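You operate a simulated robot arm through the tools that you are given. There is no shell and no other tool.

The job below is to be done with a simulated robot arm. You get a single attempt, and the scene is never put back.

Task
Level the green-key balance and weigh the 100 g weight twice.
Fine: take it from the open corner box, lift it off between the weighings, press print for each with the doors shut, and leave it on the pan; the other weights stay. Other keys and knobs, the mouse and the wooden box on the rollers stay as they are. Set down upright: medium weight with teal ring.
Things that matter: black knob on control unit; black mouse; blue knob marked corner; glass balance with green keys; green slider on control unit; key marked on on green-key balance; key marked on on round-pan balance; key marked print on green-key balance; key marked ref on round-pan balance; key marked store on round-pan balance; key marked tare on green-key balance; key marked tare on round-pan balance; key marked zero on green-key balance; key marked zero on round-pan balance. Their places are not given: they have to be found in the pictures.

Only the result counts: the job must be done as asked and must still hold three seconds after the hand-in. Knocking over, shifting, dropping, spilling or breaking anything else fails it.

Robot
A 7-joint arm with a four-finger gripper, fixed in place. Base frame: the origin is at the foot of the arm, x ahead of it, y to its left, z up. Readings come in m, degrees, newtons and seconds.
Its first joint turns from -69.0 to 172.0 degrees. Payload 3.67 kg.
The TCP is the grasp point between the finger pads, 0.028 m short of the fingertips. In the tool frame z runs along the fingers and y along their closing line. The gripper opens to 0.112 m. The gripper's body begins 0.073 m behind the TCP.
Orientation is that of the tool frame in the base frame, as a unit quaternion [w, x, y, z]. With the fingers straight down and closing along the base's y, the tool's x points along the base's -x, its y along +y and its z along -z.

Tools
- The arm moves only by the tool servo_tool. Its argument "commands" is a list of rows, each a list of 7 numbers: the shift along the tool's x, y, z in units of 25 mm (1.0 is 25 mm), then the turn, a rotation vector about the tool's x, y, z in units of 5 degrees (1.0 is 5 degrees), then the opening, from 0 (shut) to 1 (fully open). In form: [[tx, ty, tz, rx, ry, rz, claw], ...]. A call has 1 to 20 rows; each row shifts and turns the commanded pose from where the row before left it, along the tool's axes as they then stand. A call with a number of a shift or a turn outside -1 to 1 is refused whole. A row lasts 0.2 s, in which the tool goes at most 0.05 m and 8.6 degrees; a call with a longer step from one row to the next is refused whole, and so is a gripper value outside its range. Where a pose cannot be reached the arm comes as near as it can. A force on the tool above 90 N (or 10 N above the force at the start of the call, whichever is more), or a blocked arm, ends the call early, and 0.2 s more pass. Each finger halts on what it meets, pressing with about 33 N; the grip force reading is that of the motor and also rises with nothing between the fingers. The clock runs only during rows and for 0.2 s after the last one: add rows that do not move to give the fingers time. The reply holds the time, the measured pose of the TCP, the force on the tool along the base axes, the opening and the grip force, in the units named above and with some noise, with the torque about the TCP (base axes, N m) and any sound that the robot's microphone picked up.
- Cameras (640 x 400 px; columns grow to the right, rows downward): "scene" is fixed at [0.2203, -0.6515, 1.4449]; the picture's right is [0.37, -0.93, 0.00], its down [-0.52, -0.21, -0.83] and it looks along [0.77, 0.31, -0.56] (base axes); focal length 244 px, centre (320, 200). "wrist" rides on the gripper at [0.06, -0.018, -0.104] in the tool frame; the picture's right is [0.29, 0.96, 0.00], its down [-0.80, 0.24, -0.55] and it looks along [-0.53, 0.16, 0.83] (tool axes); focal length 234 px, centre (320, 200).
- camera(camera): a new picture of that camera. No time passes.
- raise_lower(by): slides the trunk up (or, below 0, down) by that many m; the arm rides with it, the base frame stays. It gives what a move gives, with no picture.
- point_at(camera, pixels): for up to 12 pixels [column, row] of the newest picture of that camera ("zoom" is the newest enlarged one), the place [x, y, z] in the base frame of the surface seen there, good to about 0.002 m, but the place of the scene camera against the robot may be out by one fixed shift of up to 0.012 m in any direction. No time passes.
- inspect(camera, box): a new picture of the part [left, top, right, bottom] of that camera's present view, enlarged. No time passes.
- close_job(): hands the job in; it is judged then, once.

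Open the gripper and draw the arm clear of the work before you hand the job in, unless the task says otherwise.

The tools are called after ">>>" as name(argument=value, ...) on one line, values as JSON. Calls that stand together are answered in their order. servo_tool: Moves the arm, as the interface text tells. Its arguments: {"type":"object","properties":{"commands":{"type":"array","items":{"type":"array","items":{"type":"number"}}}},"required":["commands"]} The other tools are called the same way: raise_lower (by) slides the trunk up or down; camera (camera) takes a picture; point_at (camera, pixels) gives the place of the surface under pixels of a picture; inspect (camera, box) takes an enlarged picture of a part of a camera's view; close_job () hands the job in.

At the start:

```text
time: 0.0
ee_pos: [0.5375, 0.0321, 1.33]
tool_rot: [0.0, 0.001, 1.0, 0.0]
contact_force: [0.4, 0.0, 0.0]
wrist_torque: [0.03, -0.02, 0.04]
opening: 0.1119
grasp_force: 0.1
trunk travel left (down, up): [-0.675, 0.165]
```

scene: 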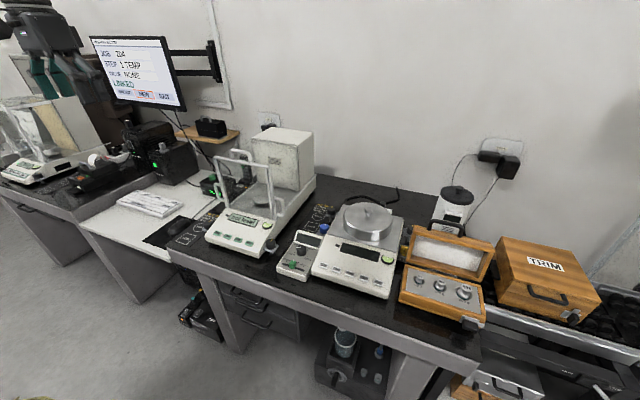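
wrist: 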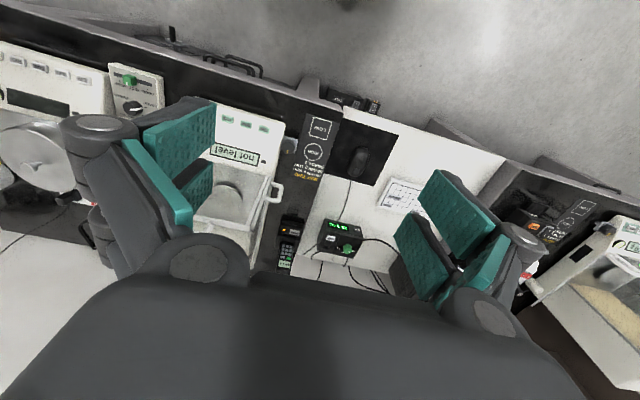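

I start by enlarging the areas of the scene picture with the balance (around 250,200), the control unit and knobs (300,250), and the corner box (440,280).

>>> inspect(camera="scene", box=[190, 120, 350, 220])

>>> inspect(camera="scene", box=[190, 200, 350, 300])

>>> inspect(camera="scene", box=[380, 220, 540, 320])

>>> inspect(camera="scene", box=[60, 20, 220, 120])

>>> inspect(camera="wrist", box=[180, 80, 340, 180])

```text
4.00 times, centred on (270, 170) of scene
```

zoom: 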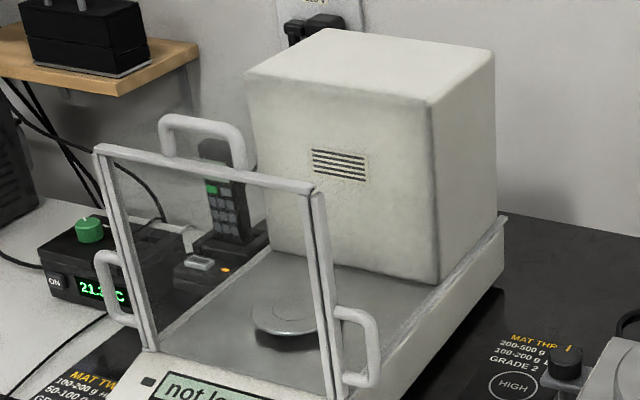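

```text
4.00 times, centred on (270, 250) of scene
```

zoom: 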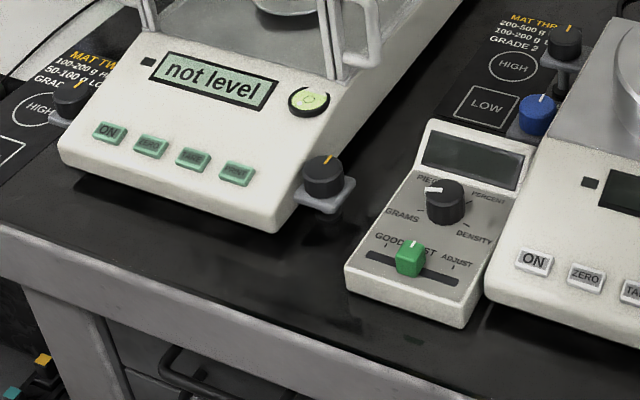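

```text
4.00 times, centred on (460, 270) of scene
```

zoom: 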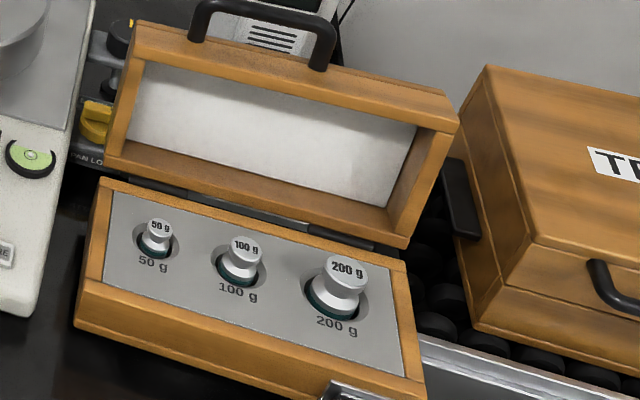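

```text
4.00 times, centred on (140, 70) of scene
```

zoom: 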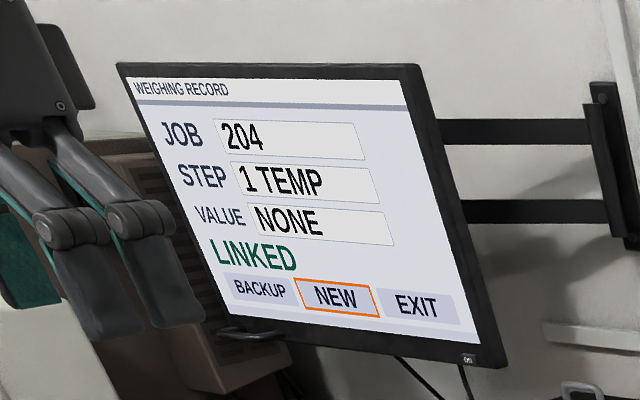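

```text
4.00 times, centred on (260, 130) of wrist
```

zoom: 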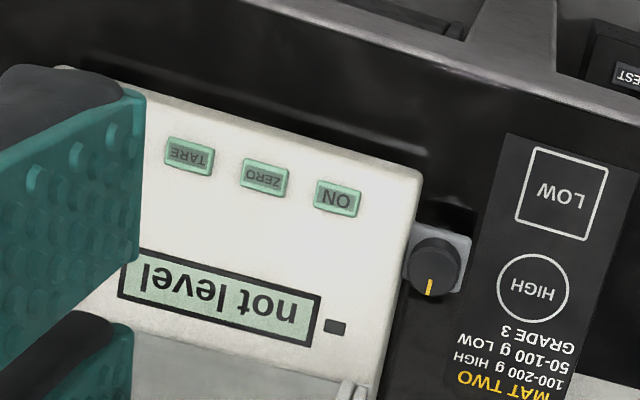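

The green-key balance says "not level"; the bubble is near scene (267,225), with black levelling knobs on both front corners (207,221) and (271,244). I zoom in tightly on the bubble, doors and box for detail.

>>> inspect(camera="scene", box=[251, 214, 283, 234])

>>> inspect(camera="scene", box=[200, 140, 296, 200])

>>> inspect(camera="scene", box=[310, 180, 422, 250])

>>> inspect(camera="scene", box=[300, 230, 412, 300])

>>> inspect(camera="scene", box=[404, 260, 484, 310])

>>> inspect(camera="scene", box=[0, 90, 192, 210])

```text
16.00 times, centred on (267, 224) of scene
```

zoom: 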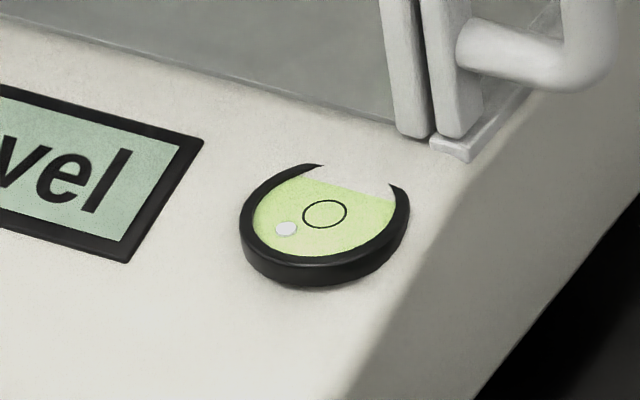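

```text
6.67 times, centred on (248, 170) of scene
```

zoom: 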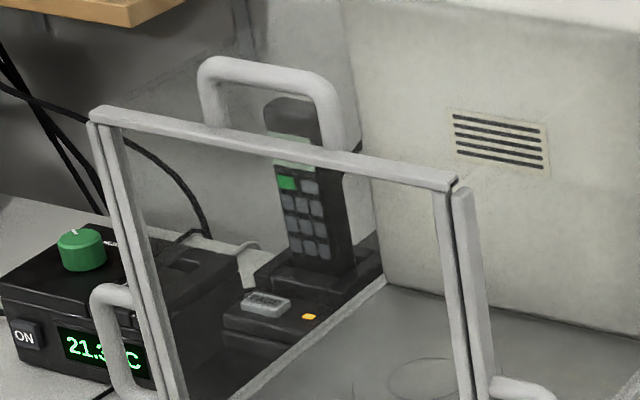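

```text
5.71 times, centred on (366, 215) of scene
```

zoom: 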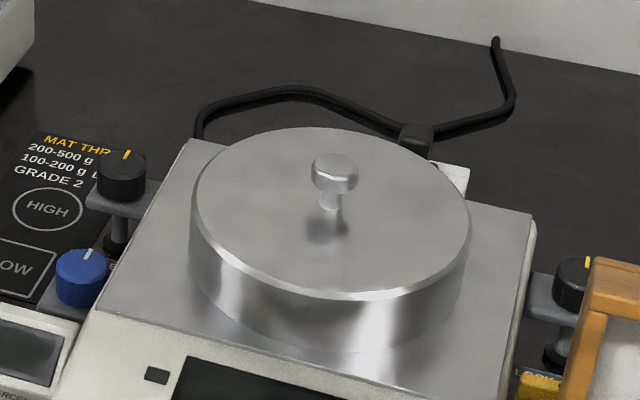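

```text
5.71 times, centred on (356, 265) of scene
```

zoom: 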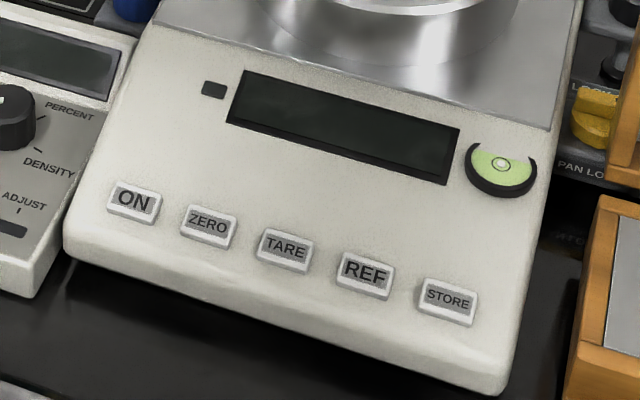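

```text
8.00 times, centred on (444, 285) of scene
```

zoom: 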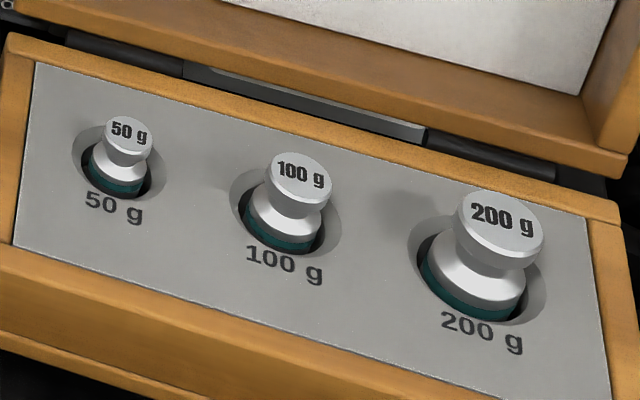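

```text
3.33 times, centred on (96, 150) of scene
```

zoom: 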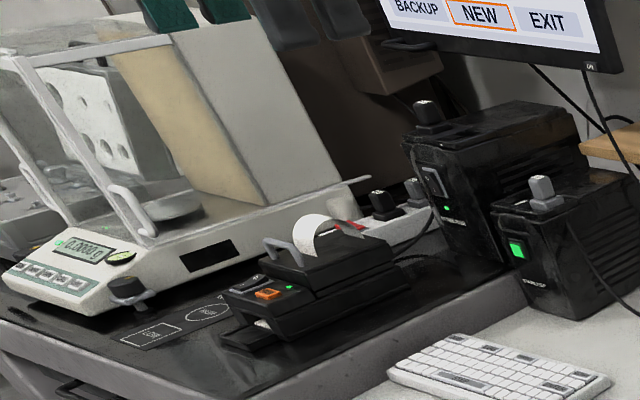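

The bubble sits to the lower left of its ring (285,229 vs 325,214 in the 16x zoom). Now I get 3D places of the balance's parts: handles, frame, knobs, keys.

>>> point_at(camera="scene", pixels=[[215, 161], [269, 168], [218, 186], [230, 153], [247, 157], [284, 203], [229, 208], [268, 180], [262, 196], [300, 140], [256, 178], [280, 220]])

>>> point_at(camera="scene", pixels=[[217, 233], [228, 237], [238, 240], [249, 243], [208, 222], [271, 242], [267, 225], [207, 240], [258, 258], [331, 209], [324, 229], [301, 249]])

>>> point_at(camera="scene", pixels=[[419, 280], [441, 282], [466, 289], [410, 290], [430, 300], [480, 310], [407, 270], [475, 293], [420, 245], [490, 250], [445, 220], [400, 300]])

```text
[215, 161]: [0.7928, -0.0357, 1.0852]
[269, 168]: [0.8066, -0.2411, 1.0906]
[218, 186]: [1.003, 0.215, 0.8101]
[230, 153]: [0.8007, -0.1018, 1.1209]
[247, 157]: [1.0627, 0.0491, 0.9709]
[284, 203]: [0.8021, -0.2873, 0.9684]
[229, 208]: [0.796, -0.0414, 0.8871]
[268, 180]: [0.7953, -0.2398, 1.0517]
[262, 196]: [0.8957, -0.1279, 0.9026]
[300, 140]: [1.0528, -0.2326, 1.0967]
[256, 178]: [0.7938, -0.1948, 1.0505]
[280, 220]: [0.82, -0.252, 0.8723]
```

```text
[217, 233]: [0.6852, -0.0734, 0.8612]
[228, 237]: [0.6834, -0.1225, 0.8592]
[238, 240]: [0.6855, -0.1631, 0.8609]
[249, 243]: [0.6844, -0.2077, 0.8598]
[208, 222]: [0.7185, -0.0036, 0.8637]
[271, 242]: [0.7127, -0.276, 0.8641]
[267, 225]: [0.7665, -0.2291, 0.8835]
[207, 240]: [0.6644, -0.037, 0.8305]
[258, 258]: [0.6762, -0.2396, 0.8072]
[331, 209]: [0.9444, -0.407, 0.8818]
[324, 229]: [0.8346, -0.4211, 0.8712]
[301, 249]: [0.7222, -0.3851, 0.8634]
```

```text
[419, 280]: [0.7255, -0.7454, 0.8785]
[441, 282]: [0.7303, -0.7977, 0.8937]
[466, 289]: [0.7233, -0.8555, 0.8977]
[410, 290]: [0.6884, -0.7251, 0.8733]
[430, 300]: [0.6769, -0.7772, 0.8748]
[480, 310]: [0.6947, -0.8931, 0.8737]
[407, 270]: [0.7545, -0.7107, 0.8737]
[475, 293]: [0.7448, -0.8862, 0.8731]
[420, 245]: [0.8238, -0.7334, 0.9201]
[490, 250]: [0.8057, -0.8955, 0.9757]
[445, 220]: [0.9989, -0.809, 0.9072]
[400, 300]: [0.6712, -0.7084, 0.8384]
```

The balance spans roughly x 0.66–1.05, y −0.035 to −0.25, with its shield's top near z 1.09. I shift the tool 0.2 m toward −y to get a wrist view of the balance, keeping height.

>>> servo_tool(commands=[[0, -1, 0, 0, 0, 0, 1], [0, -1, 0, 0, 0, 0, 1], [0, -1, 0, 0, 0, 0, 1], [0, -1, 0, 0, 0, 0, 1], [0, -1, 0, 0, 0, 0, 1], [0, -1, 0, 0, 0, 0, 1], [0, -1, 0, 0, 0, 0, 1], [0, -1, 0, 0, 0, 0, 1]])

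>>> camera(camera="wrist")

>>> camera(camera="scene")

```text
time: 1.8
ee_pos: [0.5366, -0.1702, 1.3299]
tool_rot: [0.0, 0.0, 1.0, 0.001]
contact_force: [-0.1, -0.3, -0.8]
wrist_torque: [0.04, -0.04, 0.03]
opening: 0.1118
grasp_force: 0.0
trunk travel left (down, up): [-0.675, 0.165]
```

```text
taken
```

wrist: 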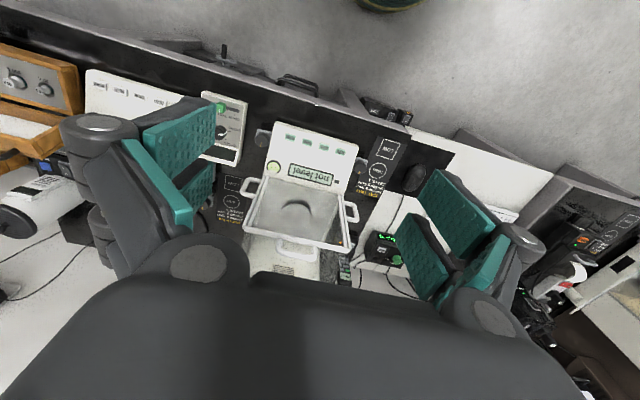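

```text
taken
```

scene: 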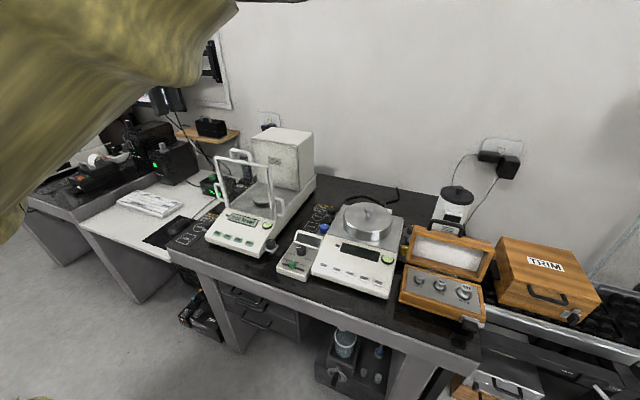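

Now the balance shows at wrist (245–355, 120–275). I enlarge that part to see the shield's doors and the bubble from above.

>>> inspect(camera="wrist", box=[220, 110, 380, 210])

>>> inspect(camera="wrist", box=[220, 190, 380, 290])

>>> inspect(camera="wrist", box=[256, 156, 288, 176])

>>> point_at(camera="wrist", pixels=[[248, 186], [352, 212], [295, 245], [288, 137], [306, 142], [323, 147], [340, 152], [266, 137], [363, 157], [273, 167], [293, 207], [268, 238]])

```text
4.00 times, centred on (300, 160) of wrist
```

zoom: 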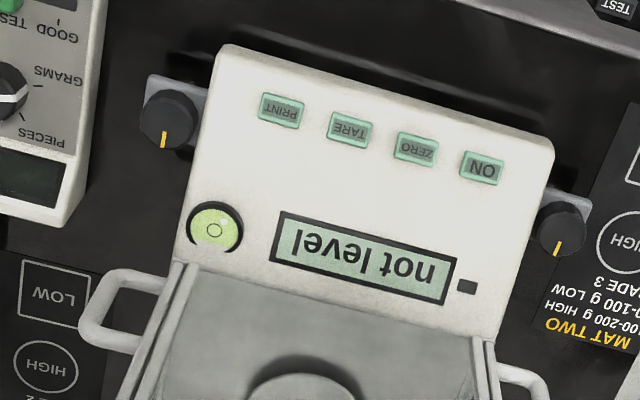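

```text
4.00 times, centred on (300, 240) of wrist
```

zoom: 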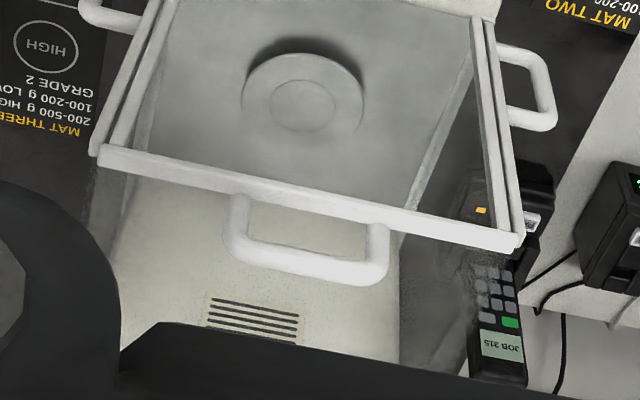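

```text
16.00 times, centred on (272, 166) of wrist
```

zoom: 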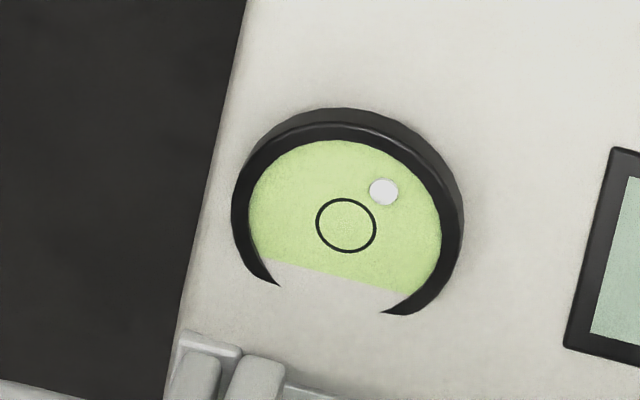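

```text
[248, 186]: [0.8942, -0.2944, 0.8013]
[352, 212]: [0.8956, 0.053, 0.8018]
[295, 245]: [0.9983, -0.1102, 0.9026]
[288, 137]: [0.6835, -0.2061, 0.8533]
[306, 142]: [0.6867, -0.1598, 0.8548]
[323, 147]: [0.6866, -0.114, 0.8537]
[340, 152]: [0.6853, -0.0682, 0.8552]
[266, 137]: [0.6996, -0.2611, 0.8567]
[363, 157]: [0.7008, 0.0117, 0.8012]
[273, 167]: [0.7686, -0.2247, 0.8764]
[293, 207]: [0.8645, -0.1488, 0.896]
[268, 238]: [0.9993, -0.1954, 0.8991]
```

Doors look shut; the bubble is displaced toward the front and a little left (wrist zoom 384,191 vs ring 346,225). I go lower for a closer look at the right levelling knob (wrist 264,137) and print key.

>>> servo_tool(commands=[[0, -0.5, 1, 0, 0, 0, 1], [0, -0.5, 1, 0, 0, 0, 1], [0, -0.5, 1, 0, 0, 0, 1], [0, -0.5, 1, 0, 0, 0, 1], [0, -0.5, 1, 0, 0, 0, 1], [0, -0.5, 1, 0, 0, 0, 1], [0, -0.5, 1, 0, 0, 0, 1], [0, 0, 1, 0, 0, 0, 1], [0, 0, 1, 0, 0, 0, 1]])

>>> camera(camera="wrist")

>>> camera(camera="scene")

```text
time: 3.8
ee_pos: [0.5375, -0.2558, 1.1036]
tool_rot: [0.0, 0.0, 1.0, 0.001]
contact_force: [0.2, -0.7, 0.3]
wrist_torque: [0.0, -0.03, 0.0]
opening: 0.1121
grasp_force: 0.0
trunk travel left (down, up): [-0.675, 0.165]
```

```text
taken
```

wrist: 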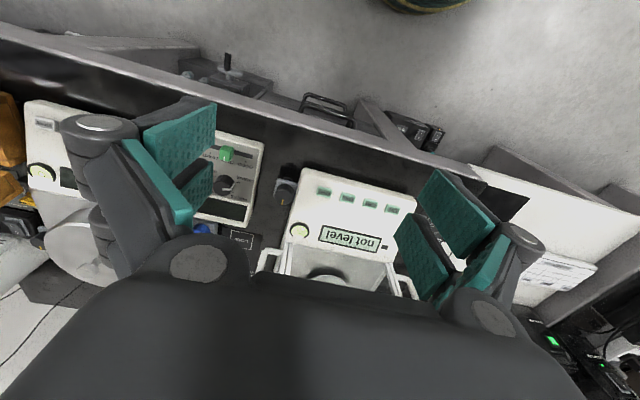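

```text
taken
```

scene: 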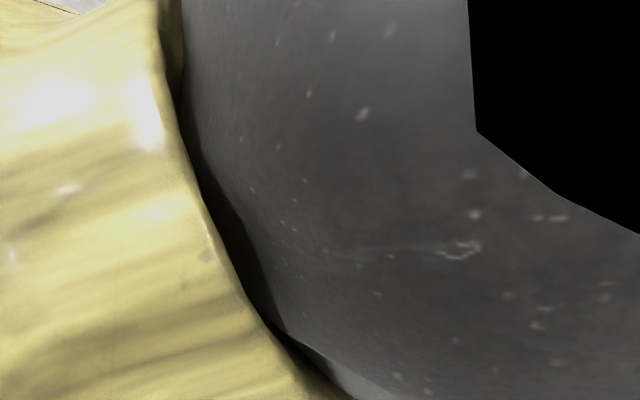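

The arm's elbow now blocks the scene camera, but the wrist view shows the right knob at (285,187), the print key at (325,190) and the bubble at (300,231). I enlarge these and measure.

>>> inspect(camera="wrist", box=[255, 150, 351, 210])

>>> point_at(camera="zoom", pixels=[[200, 247], [200, 225], [180, 255], [222, 255], [200, 265], [260, 330], [245, 280], [460, 275], [250, 250], [300, 130], [180, 180], [230, 180]])

>>> inspect(camera="wrist", box=[284, 221, 316, 241])

>>> inspect(camera="wrist", box=[230, 210, 410, 300])

```text
6.67 times, centred on (303, 180) of wrist
```

zoom: 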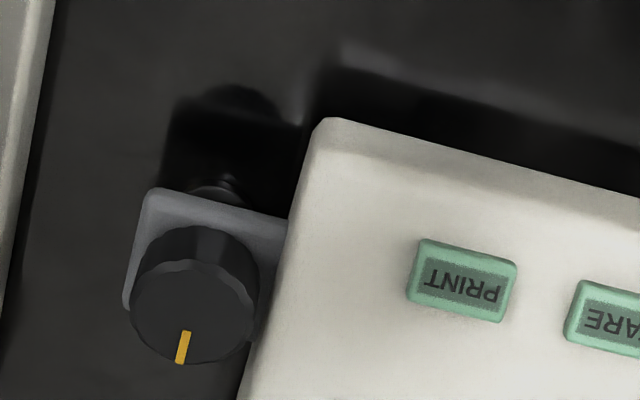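

```text
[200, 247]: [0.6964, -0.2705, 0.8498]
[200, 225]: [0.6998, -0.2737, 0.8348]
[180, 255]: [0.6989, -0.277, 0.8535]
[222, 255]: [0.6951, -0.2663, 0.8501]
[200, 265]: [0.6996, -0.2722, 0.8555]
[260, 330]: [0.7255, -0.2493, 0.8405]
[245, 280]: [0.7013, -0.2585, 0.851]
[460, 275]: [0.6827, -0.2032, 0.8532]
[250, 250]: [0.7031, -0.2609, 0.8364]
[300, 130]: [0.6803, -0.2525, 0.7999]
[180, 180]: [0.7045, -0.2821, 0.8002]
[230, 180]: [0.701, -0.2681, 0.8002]
```

```text
16.00 times, centred on (300, 231) of wrist
```

zoom: 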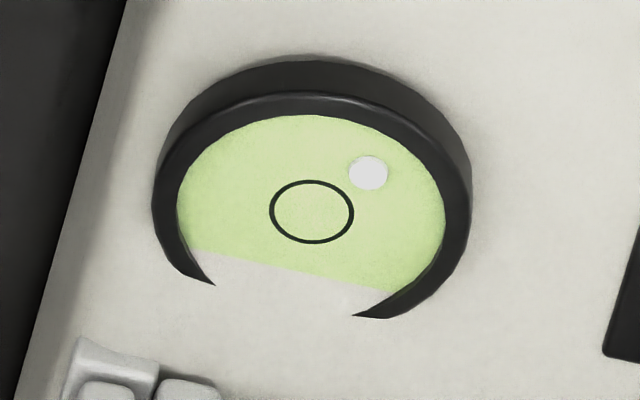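

```text
3.56 times, centred on (320, 255) of wrist
```

zoom: 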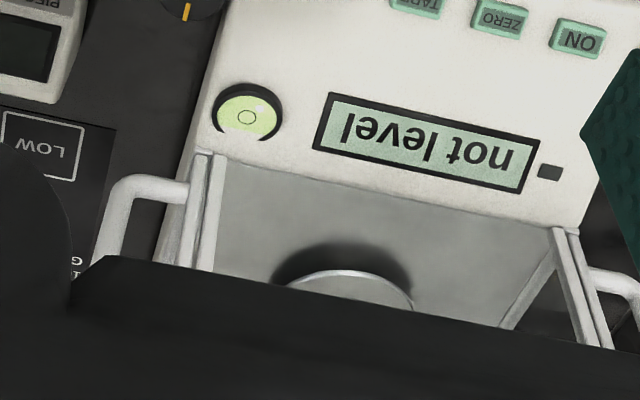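

The right knob's top centre is about (0.712, −0.270, 0.856), radius ≈17 mm, only ~3 mm from the balance's side, so I must grip it front-to-back. I turn the tool about −75° around its axis up here and set the fingers to about 50 mm.

>>> servo_tool(commands=[[0, 0, 0, 0, 0, -1, 0.8], [0, 0, 0, 0, 0, -1, 0.7], [0, 0, 0, 0, 0, -1, 0.6], [0, 0, 0, 0, 0, -1, 0.5], [0, 0, 0, 0, 0, -1, 0.45], [0, 0, 0, 0, 0, -1, 0.45], [0, 0, 0, 0, 0, -1, 0.45], [0, 0, 0, 0, 0, -1, 0.45], [0, 0, 0, 0, 0, -1, 0.45], [0, 0, 0, 0, 0, -1, 0.45], [0, 0, 0, 0, 0, -1, 0.45], [0, 0, 0, 0, 0, -1, 0.45], [0, 0, 0, 0, 0, -1, 0.45], [0, 0, 0, 0, 0, -1, 0.45], [0, 0, 0, 0, 0, -1, 0.45], [0, 0, 0, 0, 0, 0, 0.45]])

>>> camera(camera="wrist")

```text
time: 7.2
ee_pos: [0.538, -0.2322, 1.1077]
tool_rot: [-0.005, -0.533, 0.846, -0.011]
contact_force: [0.1, 0.4, 0.3]
wrist_torque: [0.02, 0.0, -0.01]
opening: 0.0506
grasp_force: 0.1
out of reach, approached as far as the arm can: row 12, 13, 14, 15
trunk travel left (down, up): [-0.675, 0.165]
```

```text
taken
```

wrist: 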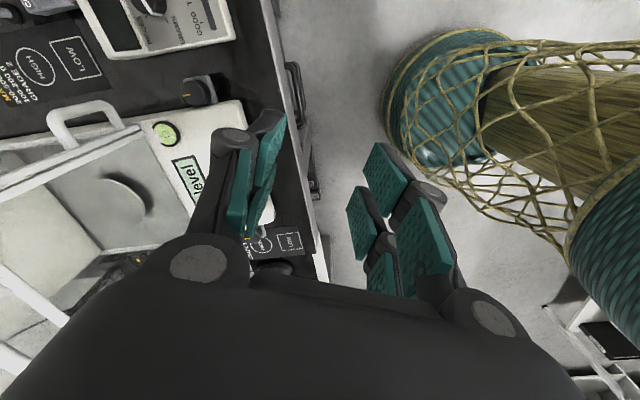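

The wrist joint stopped at about −64° (rows 12–15 out of reach), so I turn the other way toward +90° instead; the camera will then sit on the balance side, which is clear at this height.

>>> servo_tool(commands=[[0, 0, 0, 0, 0, 1, 0.45], [0, 0, 0, 0, 0, 1, 0.45], [0, 0, 0, 0, 0, 1, 0.45], [0, 0, 0, 0, 0, 1, 0.45], [0, 0, 0, 0, 0, 1, 0.45], [0, 0, 0, 0, 0, 1, 0.45], [0, 0, 0, 0, 0, 1, 0.45], [0, 0, 0, 0, 0, 1, 0.45], [0, 0, 0, 0, 0, 1, 0.45], [0, 0, 0, 0, 0, 1, 0.45], [0, 0, 0, 0, 0, 1, 0.45], [0, 0, 0, 0, 0, 1, 0.45], [0, 0, 0, 0, 0, 1, 0.45], [0, 0, 0, 0, 0, 1, 0.45], [0, 0, 0, 0, 0, 1, 0.45], [0, 0, 0, 0, 0, 1, 0.45], [0, 0, 0, 0, 0, 1, 0.45], [0, 0, 0, 0, 0, 1, 0.45], [0, 0, 0, 0, 0, 1, 0.45], [0, 0, 0, 0, 0, 1, 0.45]])

>>> servo_tool(commands=[[0, 0, 0, 0, 0, 1, 0.45], [0, 0, 0, 0, 0, 1, 0.45], [0, 0, 0, 0, 0, 1, 0.45], [0, 0, 0, 0, 0, 1, 0.45], [0, 0, 0, 0, 0, 1, 0.45], [0, 0, 0, 0, 0, 1, 0.45], [0, 0, 0, 0, 0, 1, 0.45], [0, 0, 0, 0, 0, 1, 0.45], [0, 0, 0, 0, 0, 1, 0.45], [0, 0, 0, 0, 0, 1, 0.45]])

>>> camera(camera="wrist")

>>> camera(camera="scene")

```text
time: 11.4
ee_pos: [0.5384, -0.2314, 1.1078]
tool_rot: [0.006, 0.307, 0.952, -0.012]
contact_force: [-0.5, -0.6, 0.4]
wrist_torque: [0.0, -0.03, 0.0]
opening: 0.0505
grasp_force: 0.1
trunk travel left (down, up): [-0.675, 0.165]
```

```text
time: 13.6
ee_pos: [0.5374, -0.2318, 1.1082]
tool_rot: [0.01, 0.68, 0.733, -0.008]
contact_force: [0.7, 0.7, 0.1]
wrist_torque: [0.02, 0.0, -0.04]
opening: 0.0503
grasp_force: 0.0
trunk travel left (down, up): [-0.675, 0.165]
```

```text
taken
```

wrist: 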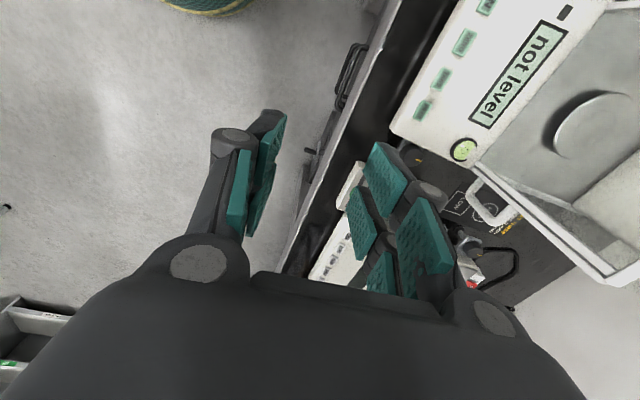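

```text
taken
```

scene: 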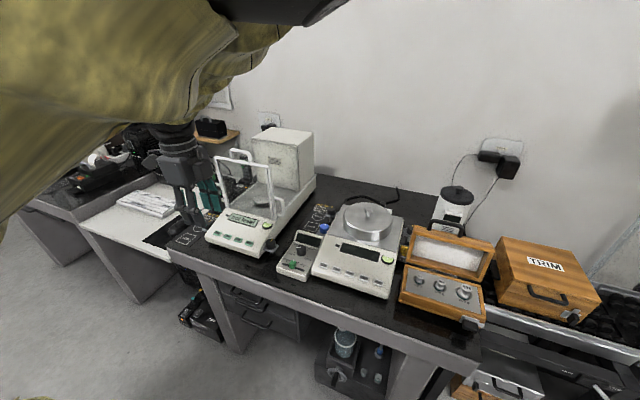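

Rotation to about +86° works and the scene camera is free again. I move the tool above the right knob (about 0.712, −0.270) at z≈1.0, turning to about +105°, to look at it closely.

>>> servo_tool(commands=[[-0.26, 0.86, 0.54, 0, 0.29, 0.48, 0.45], [-0.26, 0.86, 0.54, 0, 0, 0.48, 0.45], [-0.26, 0.86, 0.54, 0, 0, 0.48, 0.45], [-0.26, 0.86, 0.54, 0, 0, 0.48, 0.45], [-0.26, 0.86, 0.54, 0, 0, 0.48, 0.45], [-0.26, 0.86, 0.54, 0, 0, 0.48, 0.45], [-0.26, 0.86, 0.54, 0, 0, 0.48, 0.45], [-0.26, 0.86, 0.54, 0, 0, 0.48, 0.45]])

>>> camera(camera="wrist")

>>> camera(camera="scene")

```text
time: 15.4
ee_pos: [0.7059, -0.2949, 0.997]
tool_rot: [0.001, 0.792, 0.61, 0.0]
contact_force: [0.1, 0.0, -0.2]
wrist_torque: [0.0, 0.01, 0.01]
opening: 0.0506
grasp_force: 0.1
trunk travel left (down, up): [-0.675, 0.165]
```

```text
taken
```

wrist: 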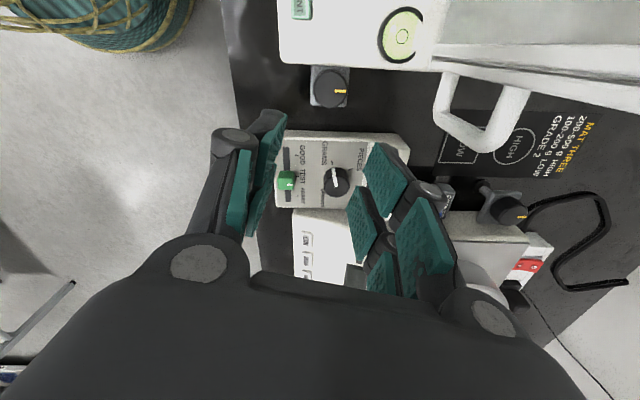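

```text
taken
```

scene: 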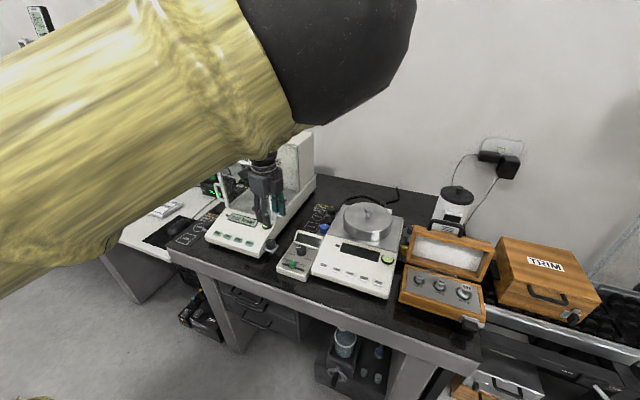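

The knob shows at wrist (330,88). I enlarge it and measure the knob rim, the balance's edge and the handle.

>>> inspect(camera="wrist", box=[280, 50, 376, 110])

>>> point_at(camera="zoom", pixels=[[336, 250], [225, 255], [445, 255], [336, 145], [336, 365], [410, 253], [300, 60], [300, 90], [300, 105], [450, 70], [220, 120], [470, 250]])

>>> inspect(camera="wrist", box=[380, 0, 540, 100])

```text
6.67 times, centred on (328, 80) of wrist
```

zoom: 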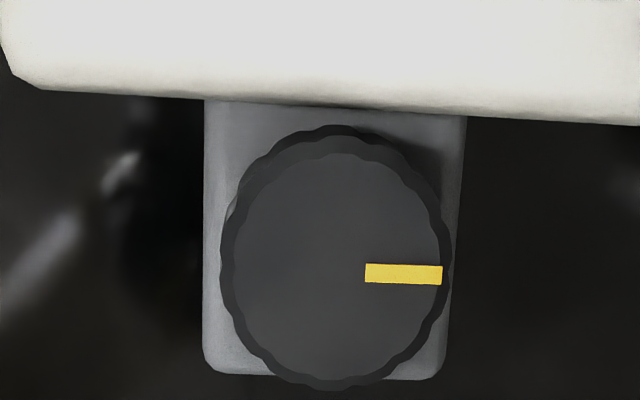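

```text
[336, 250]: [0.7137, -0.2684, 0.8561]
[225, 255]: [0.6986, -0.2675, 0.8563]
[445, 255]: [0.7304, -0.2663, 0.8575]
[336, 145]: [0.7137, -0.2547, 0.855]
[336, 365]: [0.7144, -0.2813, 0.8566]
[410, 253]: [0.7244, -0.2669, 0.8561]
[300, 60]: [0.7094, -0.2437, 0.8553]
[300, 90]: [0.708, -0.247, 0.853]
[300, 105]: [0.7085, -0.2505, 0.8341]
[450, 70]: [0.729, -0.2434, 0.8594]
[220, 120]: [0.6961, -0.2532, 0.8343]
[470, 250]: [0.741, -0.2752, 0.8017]
```

```text
4.00 times, centred on (460, 50) of wrist
```

zoom: 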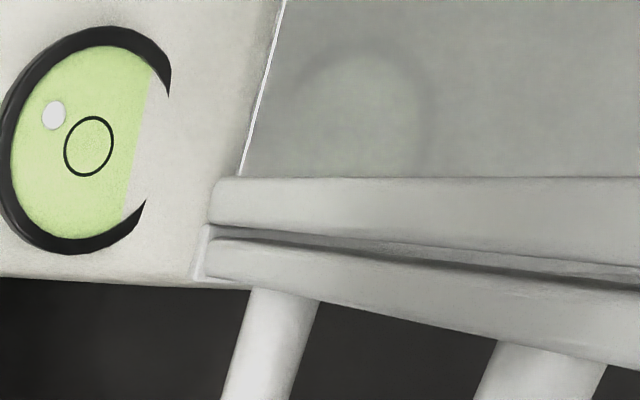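

Knob centre measures (0.7143, −0.2692), radius ≈0.0163, top z 0.8565; the balance's side is at y≈−0.248. I line up over it and go down to TCP z≈0.905 (tips just above the knob) with a 43 mm opening.

>>> servo_tool(commands=[[0.54, 0.03, 0, 0, 0, 0, 0.38], [0.54, 0.03, 0, 0, 0, 0, 0.38], [0, 0, 0.92, 0, 0, 0, 0.38], [0, 0, 0.92, 0, 0, 0, 0.38], [0, 0, 0.92, 0, 0, 0, 0.38], [0, 0, 0.92, 0, 0, 0, 0.38]])

>>> camera(camera="wrist")

```text
time: 16.8
ee_pos: [0.7152, -0.2706, 0.9077]
tool_rot: [0.0, 0.793, 0.61, 0.001]
contact_force: [0.4, 0.2, 0.6]
wrist_torque: [0.0, 0.04, 0.02]
opening: 0.0426
grasp_force: 0.1
trunk travel left (down, up): [-0.675, 0.165]
```

```text
taken
```

wrist: 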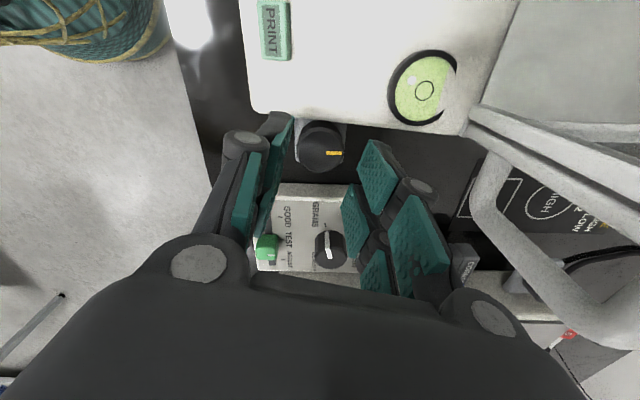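

The knob lies between the fingers at (322,145). Before lowering further I check how close the door handle (500,170; 560,290) is to the gripper body.

>>> point_at(camera="wrist", pixels=[[490, 170], [505, 230], [560, 290], [630, 290], [500, 150], [560, 155], [480, 115], [620, 160], [322, 145], [300, 150], [344, 150], [424, 90]])

>>> inspect(camera="wrist", box=[384, 40, 464, 90])

```text
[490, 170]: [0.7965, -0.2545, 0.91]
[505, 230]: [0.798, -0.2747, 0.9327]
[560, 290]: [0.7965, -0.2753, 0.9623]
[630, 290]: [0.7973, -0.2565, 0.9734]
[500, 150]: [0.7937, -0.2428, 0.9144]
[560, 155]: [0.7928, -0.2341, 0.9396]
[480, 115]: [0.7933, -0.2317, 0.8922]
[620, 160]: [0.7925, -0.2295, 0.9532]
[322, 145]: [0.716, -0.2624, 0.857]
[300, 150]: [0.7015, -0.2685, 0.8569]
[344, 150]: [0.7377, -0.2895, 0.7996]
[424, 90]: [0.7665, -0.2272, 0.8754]
```

```text
8.00 times, centred on (424, 65) of wrist
```

zoom: 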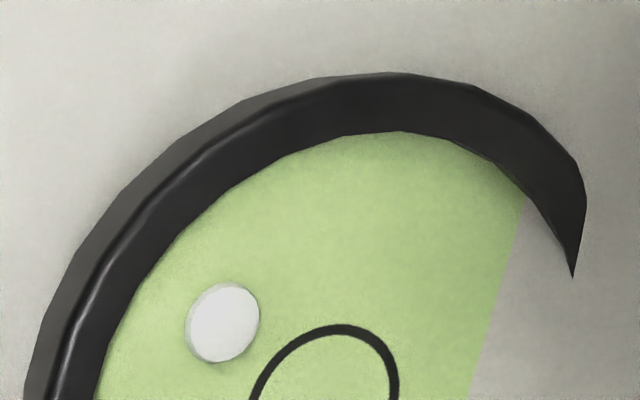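

The handle is at x≈0.797, about 25 mm clear of the gripper body. I zoom on the knob between the fingers to confirm its centre before lowering.

>>> inspect(camera="wrist", box=[282, 115, 362, 165])

>>> point_at(camera="zoom", pixels=[[160, 270], [480, 270], [320, 120], [320, 300], [320, 380], [200, 200], [440, 200], [240, 380], [400, 380], [320, 60], [420, 305], [350, 310]])

```text
8.00 times, centred on (322, 140) of wrist
```

zoom: 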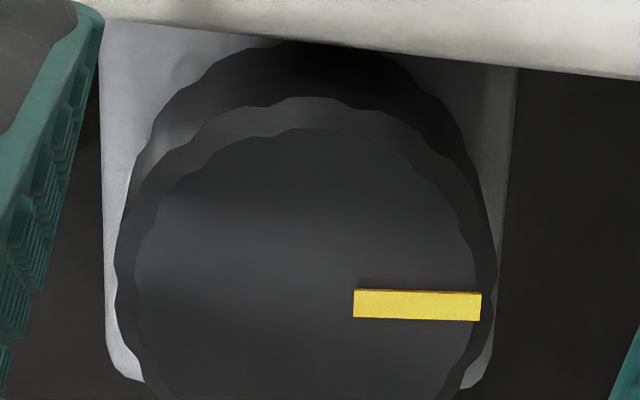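

```text
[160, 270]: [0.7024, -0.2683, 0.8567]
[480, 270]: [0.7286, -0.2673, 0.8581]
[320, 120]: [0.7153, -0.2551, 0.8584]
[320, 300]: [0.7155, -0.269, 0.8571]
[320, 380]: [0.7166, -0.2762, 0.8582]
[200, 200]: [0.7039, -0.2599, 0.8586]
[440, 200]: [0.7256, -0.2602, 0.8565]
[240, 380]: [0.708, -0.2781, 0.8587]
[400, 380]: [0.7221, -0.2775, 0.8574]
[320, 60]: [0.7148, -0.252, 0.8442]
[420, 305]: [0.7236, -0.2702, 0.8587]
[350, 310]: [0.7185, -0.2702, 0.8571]
```

Centre confirmed at (0.7144, −0.269), within 2 mm of the TCP. I lower to z≈0.871 and close gently on the knob.

>>> servo_tool(commands=[[0.05, -0.04, 0.73, 0, 0, 0, 0.38], [0, 0, 0.73, 0, 0, 0, 0.38], [0, 0, 0, 0, 0, 0, 0.38]])

>>> servo_tool(commands=[[0, 0, 0, 0, 0, 0, 0.26], [0, 0, 0, 0, 0, 0, 0.26], [0, 0, 0, 0, 0, 0, 0.26]])

>>> camera(camera="wrist")

```text
time: 17.6
ee_pos: [0.7102, -0.2681, 0.8747]
tool_rot: [0.002, 0.792, 0.61, 0.001]
contact_force: [-13.7, -6.7, 33.3]
wrist_torque: [0.74, 0.79, 0.78]
opening: 0.0527
grasp_force: 4.3
trunk travel left (down, up): [-0.675, 0.165]
```

```text
time: 18.4
ee_pos: [0.7085, -0.2692, 0.876]
tool_rot: [0.003, 0.792, 0.61, 0.002]
contact_force: [-27.9, -7.1, 53.6]
wrist_torque: [1.09, 1.71, 1.46]
opening: 0.0494
grasp_force: 45.2
trunk travel left (down, up): [-0.675, 0.165]
```

```text
taken
```

wrist: 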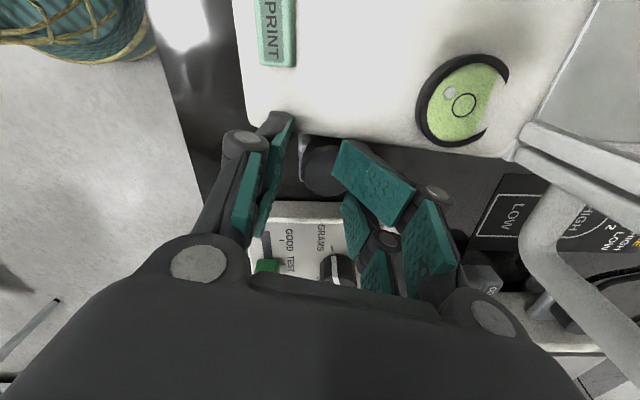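

Force rose to 54 N upward with the fingers spread apart: a fingertip landed on the knob's rim. I open slightly and back off upward at once.

>>> servo_tool(commands=[[0, 0, -0.3, 0, 0, 0, 0.48], [0, 0, -0.6, 0, 0, 0, 0.48], [0, 0, -0.6, 0, 0, 0, 0.48], [0, 0, 0, 0, 0, 0, 0.48]])

>>> camera(camera="wrist")

>>> camera(camera="scene")

```text
time: 19.4
ee_pos: [0.7145, -0.2694, 0.9077]
tool_rot: [0.001, 0.792, 0.61, 0.0]
contact_force: [0.5, 0.7, 0.2]
wrist_torque: [0.01, 0.0, 0.0]
opening: 0.0537
grasp_force: 0.1
trunk travel left (down, up): [-0.675, 0.165]
```

```text
taken
```

wrist: 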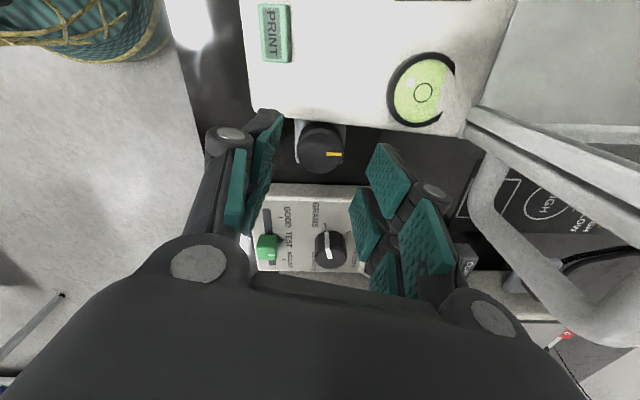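

```text
taken
```

scene: 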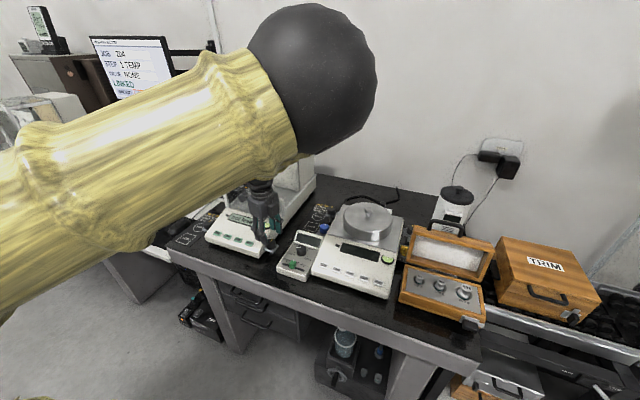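

Clear again (forces near zero, knob mark unchanged). I measure where the fingertips really are by querying finger pixels in the wrist view.

>>> point_at(camera="wrist", pixels=[[278, 116], [265, 113], [278, 130], [265, 180], [237, 190], [384, 150], [410, 190], [370, 165], [380, 210], [420, 210], [230, 135], [432, 190]])

>>> inspect(camera="wrist", box=[190, 95, 470, 270])

```text
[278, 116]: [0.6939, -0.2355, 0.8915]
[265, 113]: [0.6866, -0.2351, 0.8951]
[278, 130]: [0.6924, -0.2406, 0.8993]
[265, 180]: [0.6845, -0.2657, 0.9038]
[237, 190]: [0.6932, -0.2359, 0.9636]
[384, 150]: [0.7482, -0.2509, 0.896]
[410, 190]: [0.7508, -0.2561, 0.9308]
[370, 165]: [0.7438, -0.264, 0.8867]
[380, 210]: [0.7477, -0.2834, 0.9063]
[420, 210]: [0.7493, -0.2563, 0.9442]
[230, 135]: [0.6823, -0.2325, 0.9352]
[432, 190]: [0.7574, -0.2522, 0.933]
```

```text
2.29 times, centred on (330, 182) of wrist
```

zoom: 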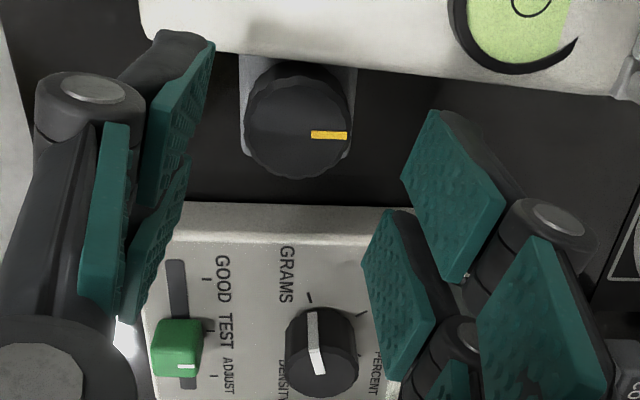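

The pad points seem to extend further sideways than expected, so I query more finger points to learn the real finger footprint.

>>> point_at(camera="zoom", pixels=[[405, 176], [440, 115], [500, 190], [455, 272], [368, 262], [392, 214], [432, 318], [400, 375], [210, 48], [160, 110], [145, 195], [180, 35]])

>>> point_at(camera="zoom", pixels=[[185, 165], [130, 240], [135, 315], [125, 130], [85, 290], [540, 245], [485, 315], [560, 220], [560, 340], [465, 330], [430, 390], [480, 140]])

```text
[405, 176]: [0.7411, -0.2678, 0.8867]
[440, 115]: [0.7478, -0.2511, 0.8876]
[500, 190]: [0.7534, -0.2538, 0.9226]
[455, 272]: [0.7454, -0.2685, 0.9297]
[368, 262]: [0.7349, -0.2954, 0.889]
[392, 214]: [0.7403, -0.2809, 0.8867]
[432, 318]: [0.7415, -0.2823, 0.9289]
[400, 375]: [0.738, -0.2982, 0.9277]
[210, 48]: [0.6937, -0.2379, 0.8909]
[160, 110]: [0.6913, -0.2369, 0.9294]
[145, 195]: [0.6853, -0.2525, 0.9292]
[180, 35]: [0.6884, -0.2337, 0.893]
```

```text
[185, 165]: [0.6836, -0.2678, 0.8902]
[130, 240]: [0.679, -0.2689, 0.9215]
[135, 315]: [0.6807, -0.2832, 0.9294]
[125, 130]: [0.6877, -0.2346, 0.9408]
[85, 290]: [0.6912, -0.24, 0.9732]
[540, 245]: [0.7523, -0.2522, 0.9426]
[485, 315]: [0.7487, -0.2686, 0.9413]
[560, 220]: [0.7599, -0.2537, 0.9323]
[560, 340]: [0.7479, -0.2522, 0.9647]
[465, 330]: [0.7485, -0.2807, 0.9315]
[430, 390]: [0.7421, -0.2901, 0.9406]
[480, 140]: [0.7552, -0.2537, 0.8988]
```

The gripper really has two prongs per side (tool x from +8 to +26 mm and from −20 to −5 mm); the prong at tool +x landed on the balance panel. I'll grip the knob with the +17 mm prong pair instead, so I check the space toward −y (control unit's near edge).

>>> point_at(camera="zoom", pixels=[[250, 200], [250, 206], [250, 215], [340, 210], [220, 204], [165, 345], [155, 215], [300, 300], [180, 345], [310, 320], [250, 190], [340, 190]])

```text
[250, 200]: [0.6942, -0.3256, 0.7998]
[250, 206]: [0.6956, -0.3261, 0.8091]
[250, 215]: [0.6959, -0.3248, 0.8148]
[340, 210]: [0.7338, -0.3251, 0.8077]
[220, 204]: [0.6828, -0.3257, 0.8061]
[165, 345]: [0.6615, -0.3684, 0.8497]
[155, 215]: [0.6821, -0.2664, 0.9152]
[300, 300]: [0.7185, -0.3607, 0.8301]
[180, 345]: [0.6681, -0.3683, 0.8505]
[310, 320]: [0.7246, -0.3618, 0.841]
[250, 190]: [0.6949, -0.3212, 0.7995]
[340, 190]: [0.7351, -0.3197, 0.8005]
```

The control unit's near wall is at y≈−0.325, leaving room. I shift the TCP so the +17 mm prong pair straddles the knob (TCP ≈ 0.711, −0.2855), narrow to 43 mm, and look before lowering.

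>>> servo_tool(commands=[[-0.664, 0.03, 0, 0, 0, -0.56, 0.38], [0, 0, 0, 0, 0, 0, 0.38]])

>>> inspect(camera="wrist", box=[200, 50, 440, 200])

```text
time: 20.0
ee_pos: [0.7111, -0.284, 0.9085]
tool_rot: [0.002, 0.777, 0.629, 0.001]
contact_force: [0.7, 0.0, -0.5]
wrist_torque: [-0.03, -0.02, 0.05]
opening: 0.0425
grasp_force: 0.0
trunk travel left (down, up): [-0.675, 0.165]
```

```text
2.67 times, centred on (320, 125) of wrist
```

zoom: 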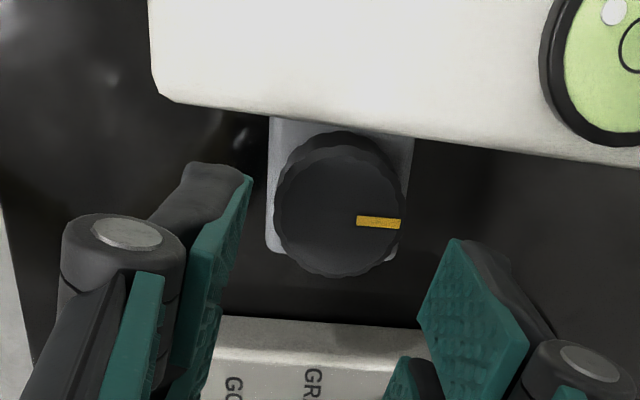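

The prong pair straddles the knob. I lower about 40 mm in small rows with the gripper at 43 mm, watching the force.

>>> servo_tool(commands=[[-0.07, 0, 0.5, 0, 0, 0, 0.38], [0, 0, 0.5, 0, 0, 0, 0.38], [0, 0, 0.4, 0, 0, 0, 0.38], [0, 0, 0.2, 0, 0, 0, 0.38]])

>>> inspect(camera="wrist", box=[200, 50, 440, 200])

```text
time: 21.0
ee_pos: [0.7104, -0.2867, 0.8685]
tool_rot: [0.001, 0.777, 0.629, 0.002]
contact_force: [0.1, 0.2, -0.3]
wrist_torque: [-0.03, -0.01, 0.02]
opening: 0.0424
grasp_force: 0.1
trunk travel left (down, up): [-0.675, 0.165]
```

```text
2.67 times, centred on (320, 125) of wrist
```

zoom: 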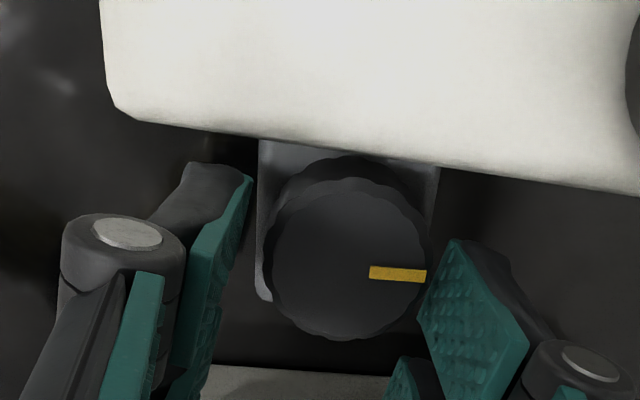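

No contact while lowering and the knob sits between the prongs. Now I close on it.

>>> servo_tool(commands=[[0, 0, 0, 0, 0, 0, 0.3], [0, 0, 0, 0, 0, 0, 0.26], [0, 0, 0, 0, 0, 0, 0.26]])

>>> inspect(camera="wrist", box=[200, 50, 440, 200])

```text
time: 21.8
ee_pos: [0.7115, -0.2868, 0.8676]
tool_rot: [0.002, 0.777, 0.629, 0.001]
contact_force: [4.2, -2.0, 0.5]
wrist_torque: [-0.13, -0.18, -0.07]
opening: 0.0335
grasp_force: 44.9
trunk travel left (down, up): [-0.675, 0.165]
```

```text
2.67 times, centred on (320, 125) of wrist
```

zoom: 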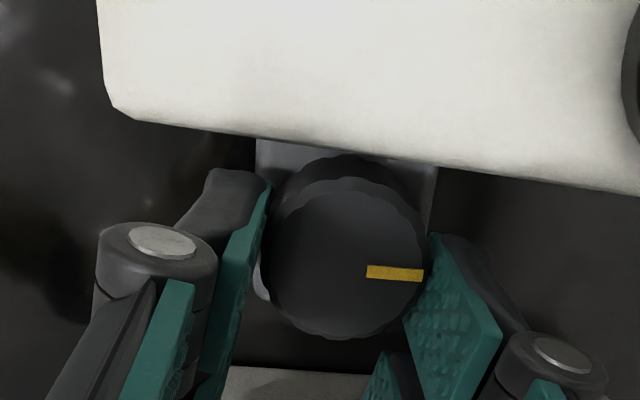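

Gripped (opening 33.5 mm, low side force). I turn the knob counter-clockwise (seen from above) by 24° about its own centre, then check the bubble.

>>> servo_tool(commands=[[0, 0.047, 0, 0, 0, -0.8, 0.26], [0, 0.047, 0, 0, 0, -0.8, 0.26], [0, 0.047, 0, 0, 0, -0.8, 0.26], [0, 0.047, 0, 0, 0, -0.8, 0.26], [0, 0.047, 0, 0, 0, -0.8, 0.26], [0, 0.047, 0, 0, 0, -0.8, 0.26], [0, 0, 0, 0, 0, 0, 0.26]])

>>> camera(camera="wrist")

>>> inspect(camera="wrist", box=[280, 50, 520, 200])

```text
time: 23.4
ee_pos: [0.7177, -0.287, 0.8677]
tool_rot: [0.0, 0.629, 0.778, 0.0]
contact_force: [12.2, 5.4, -5.8]
wrist_torque: [0.85, -0.25, -0.23]
opening: 0.0339
grasp_force: 45.2
trunk travel left (down, up): [-0.675, 0.165]
```

```text
taken
```

wrist: 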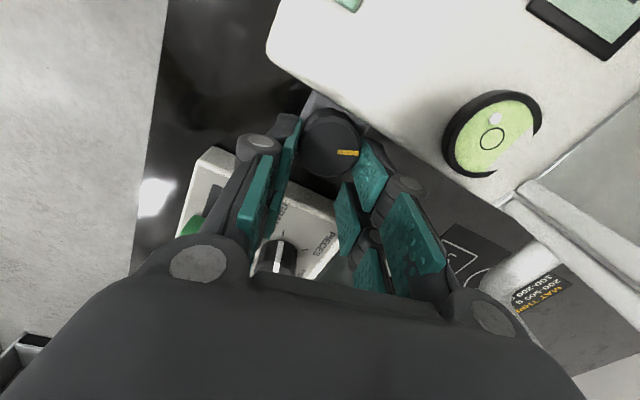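

```text
2.67 times, centred on (400, 125) of wrist
```

zoom: 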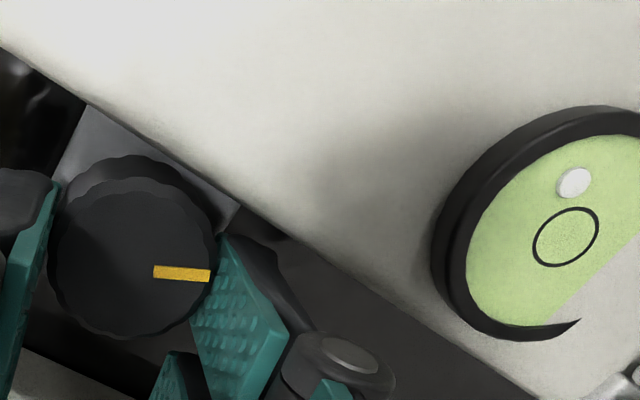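

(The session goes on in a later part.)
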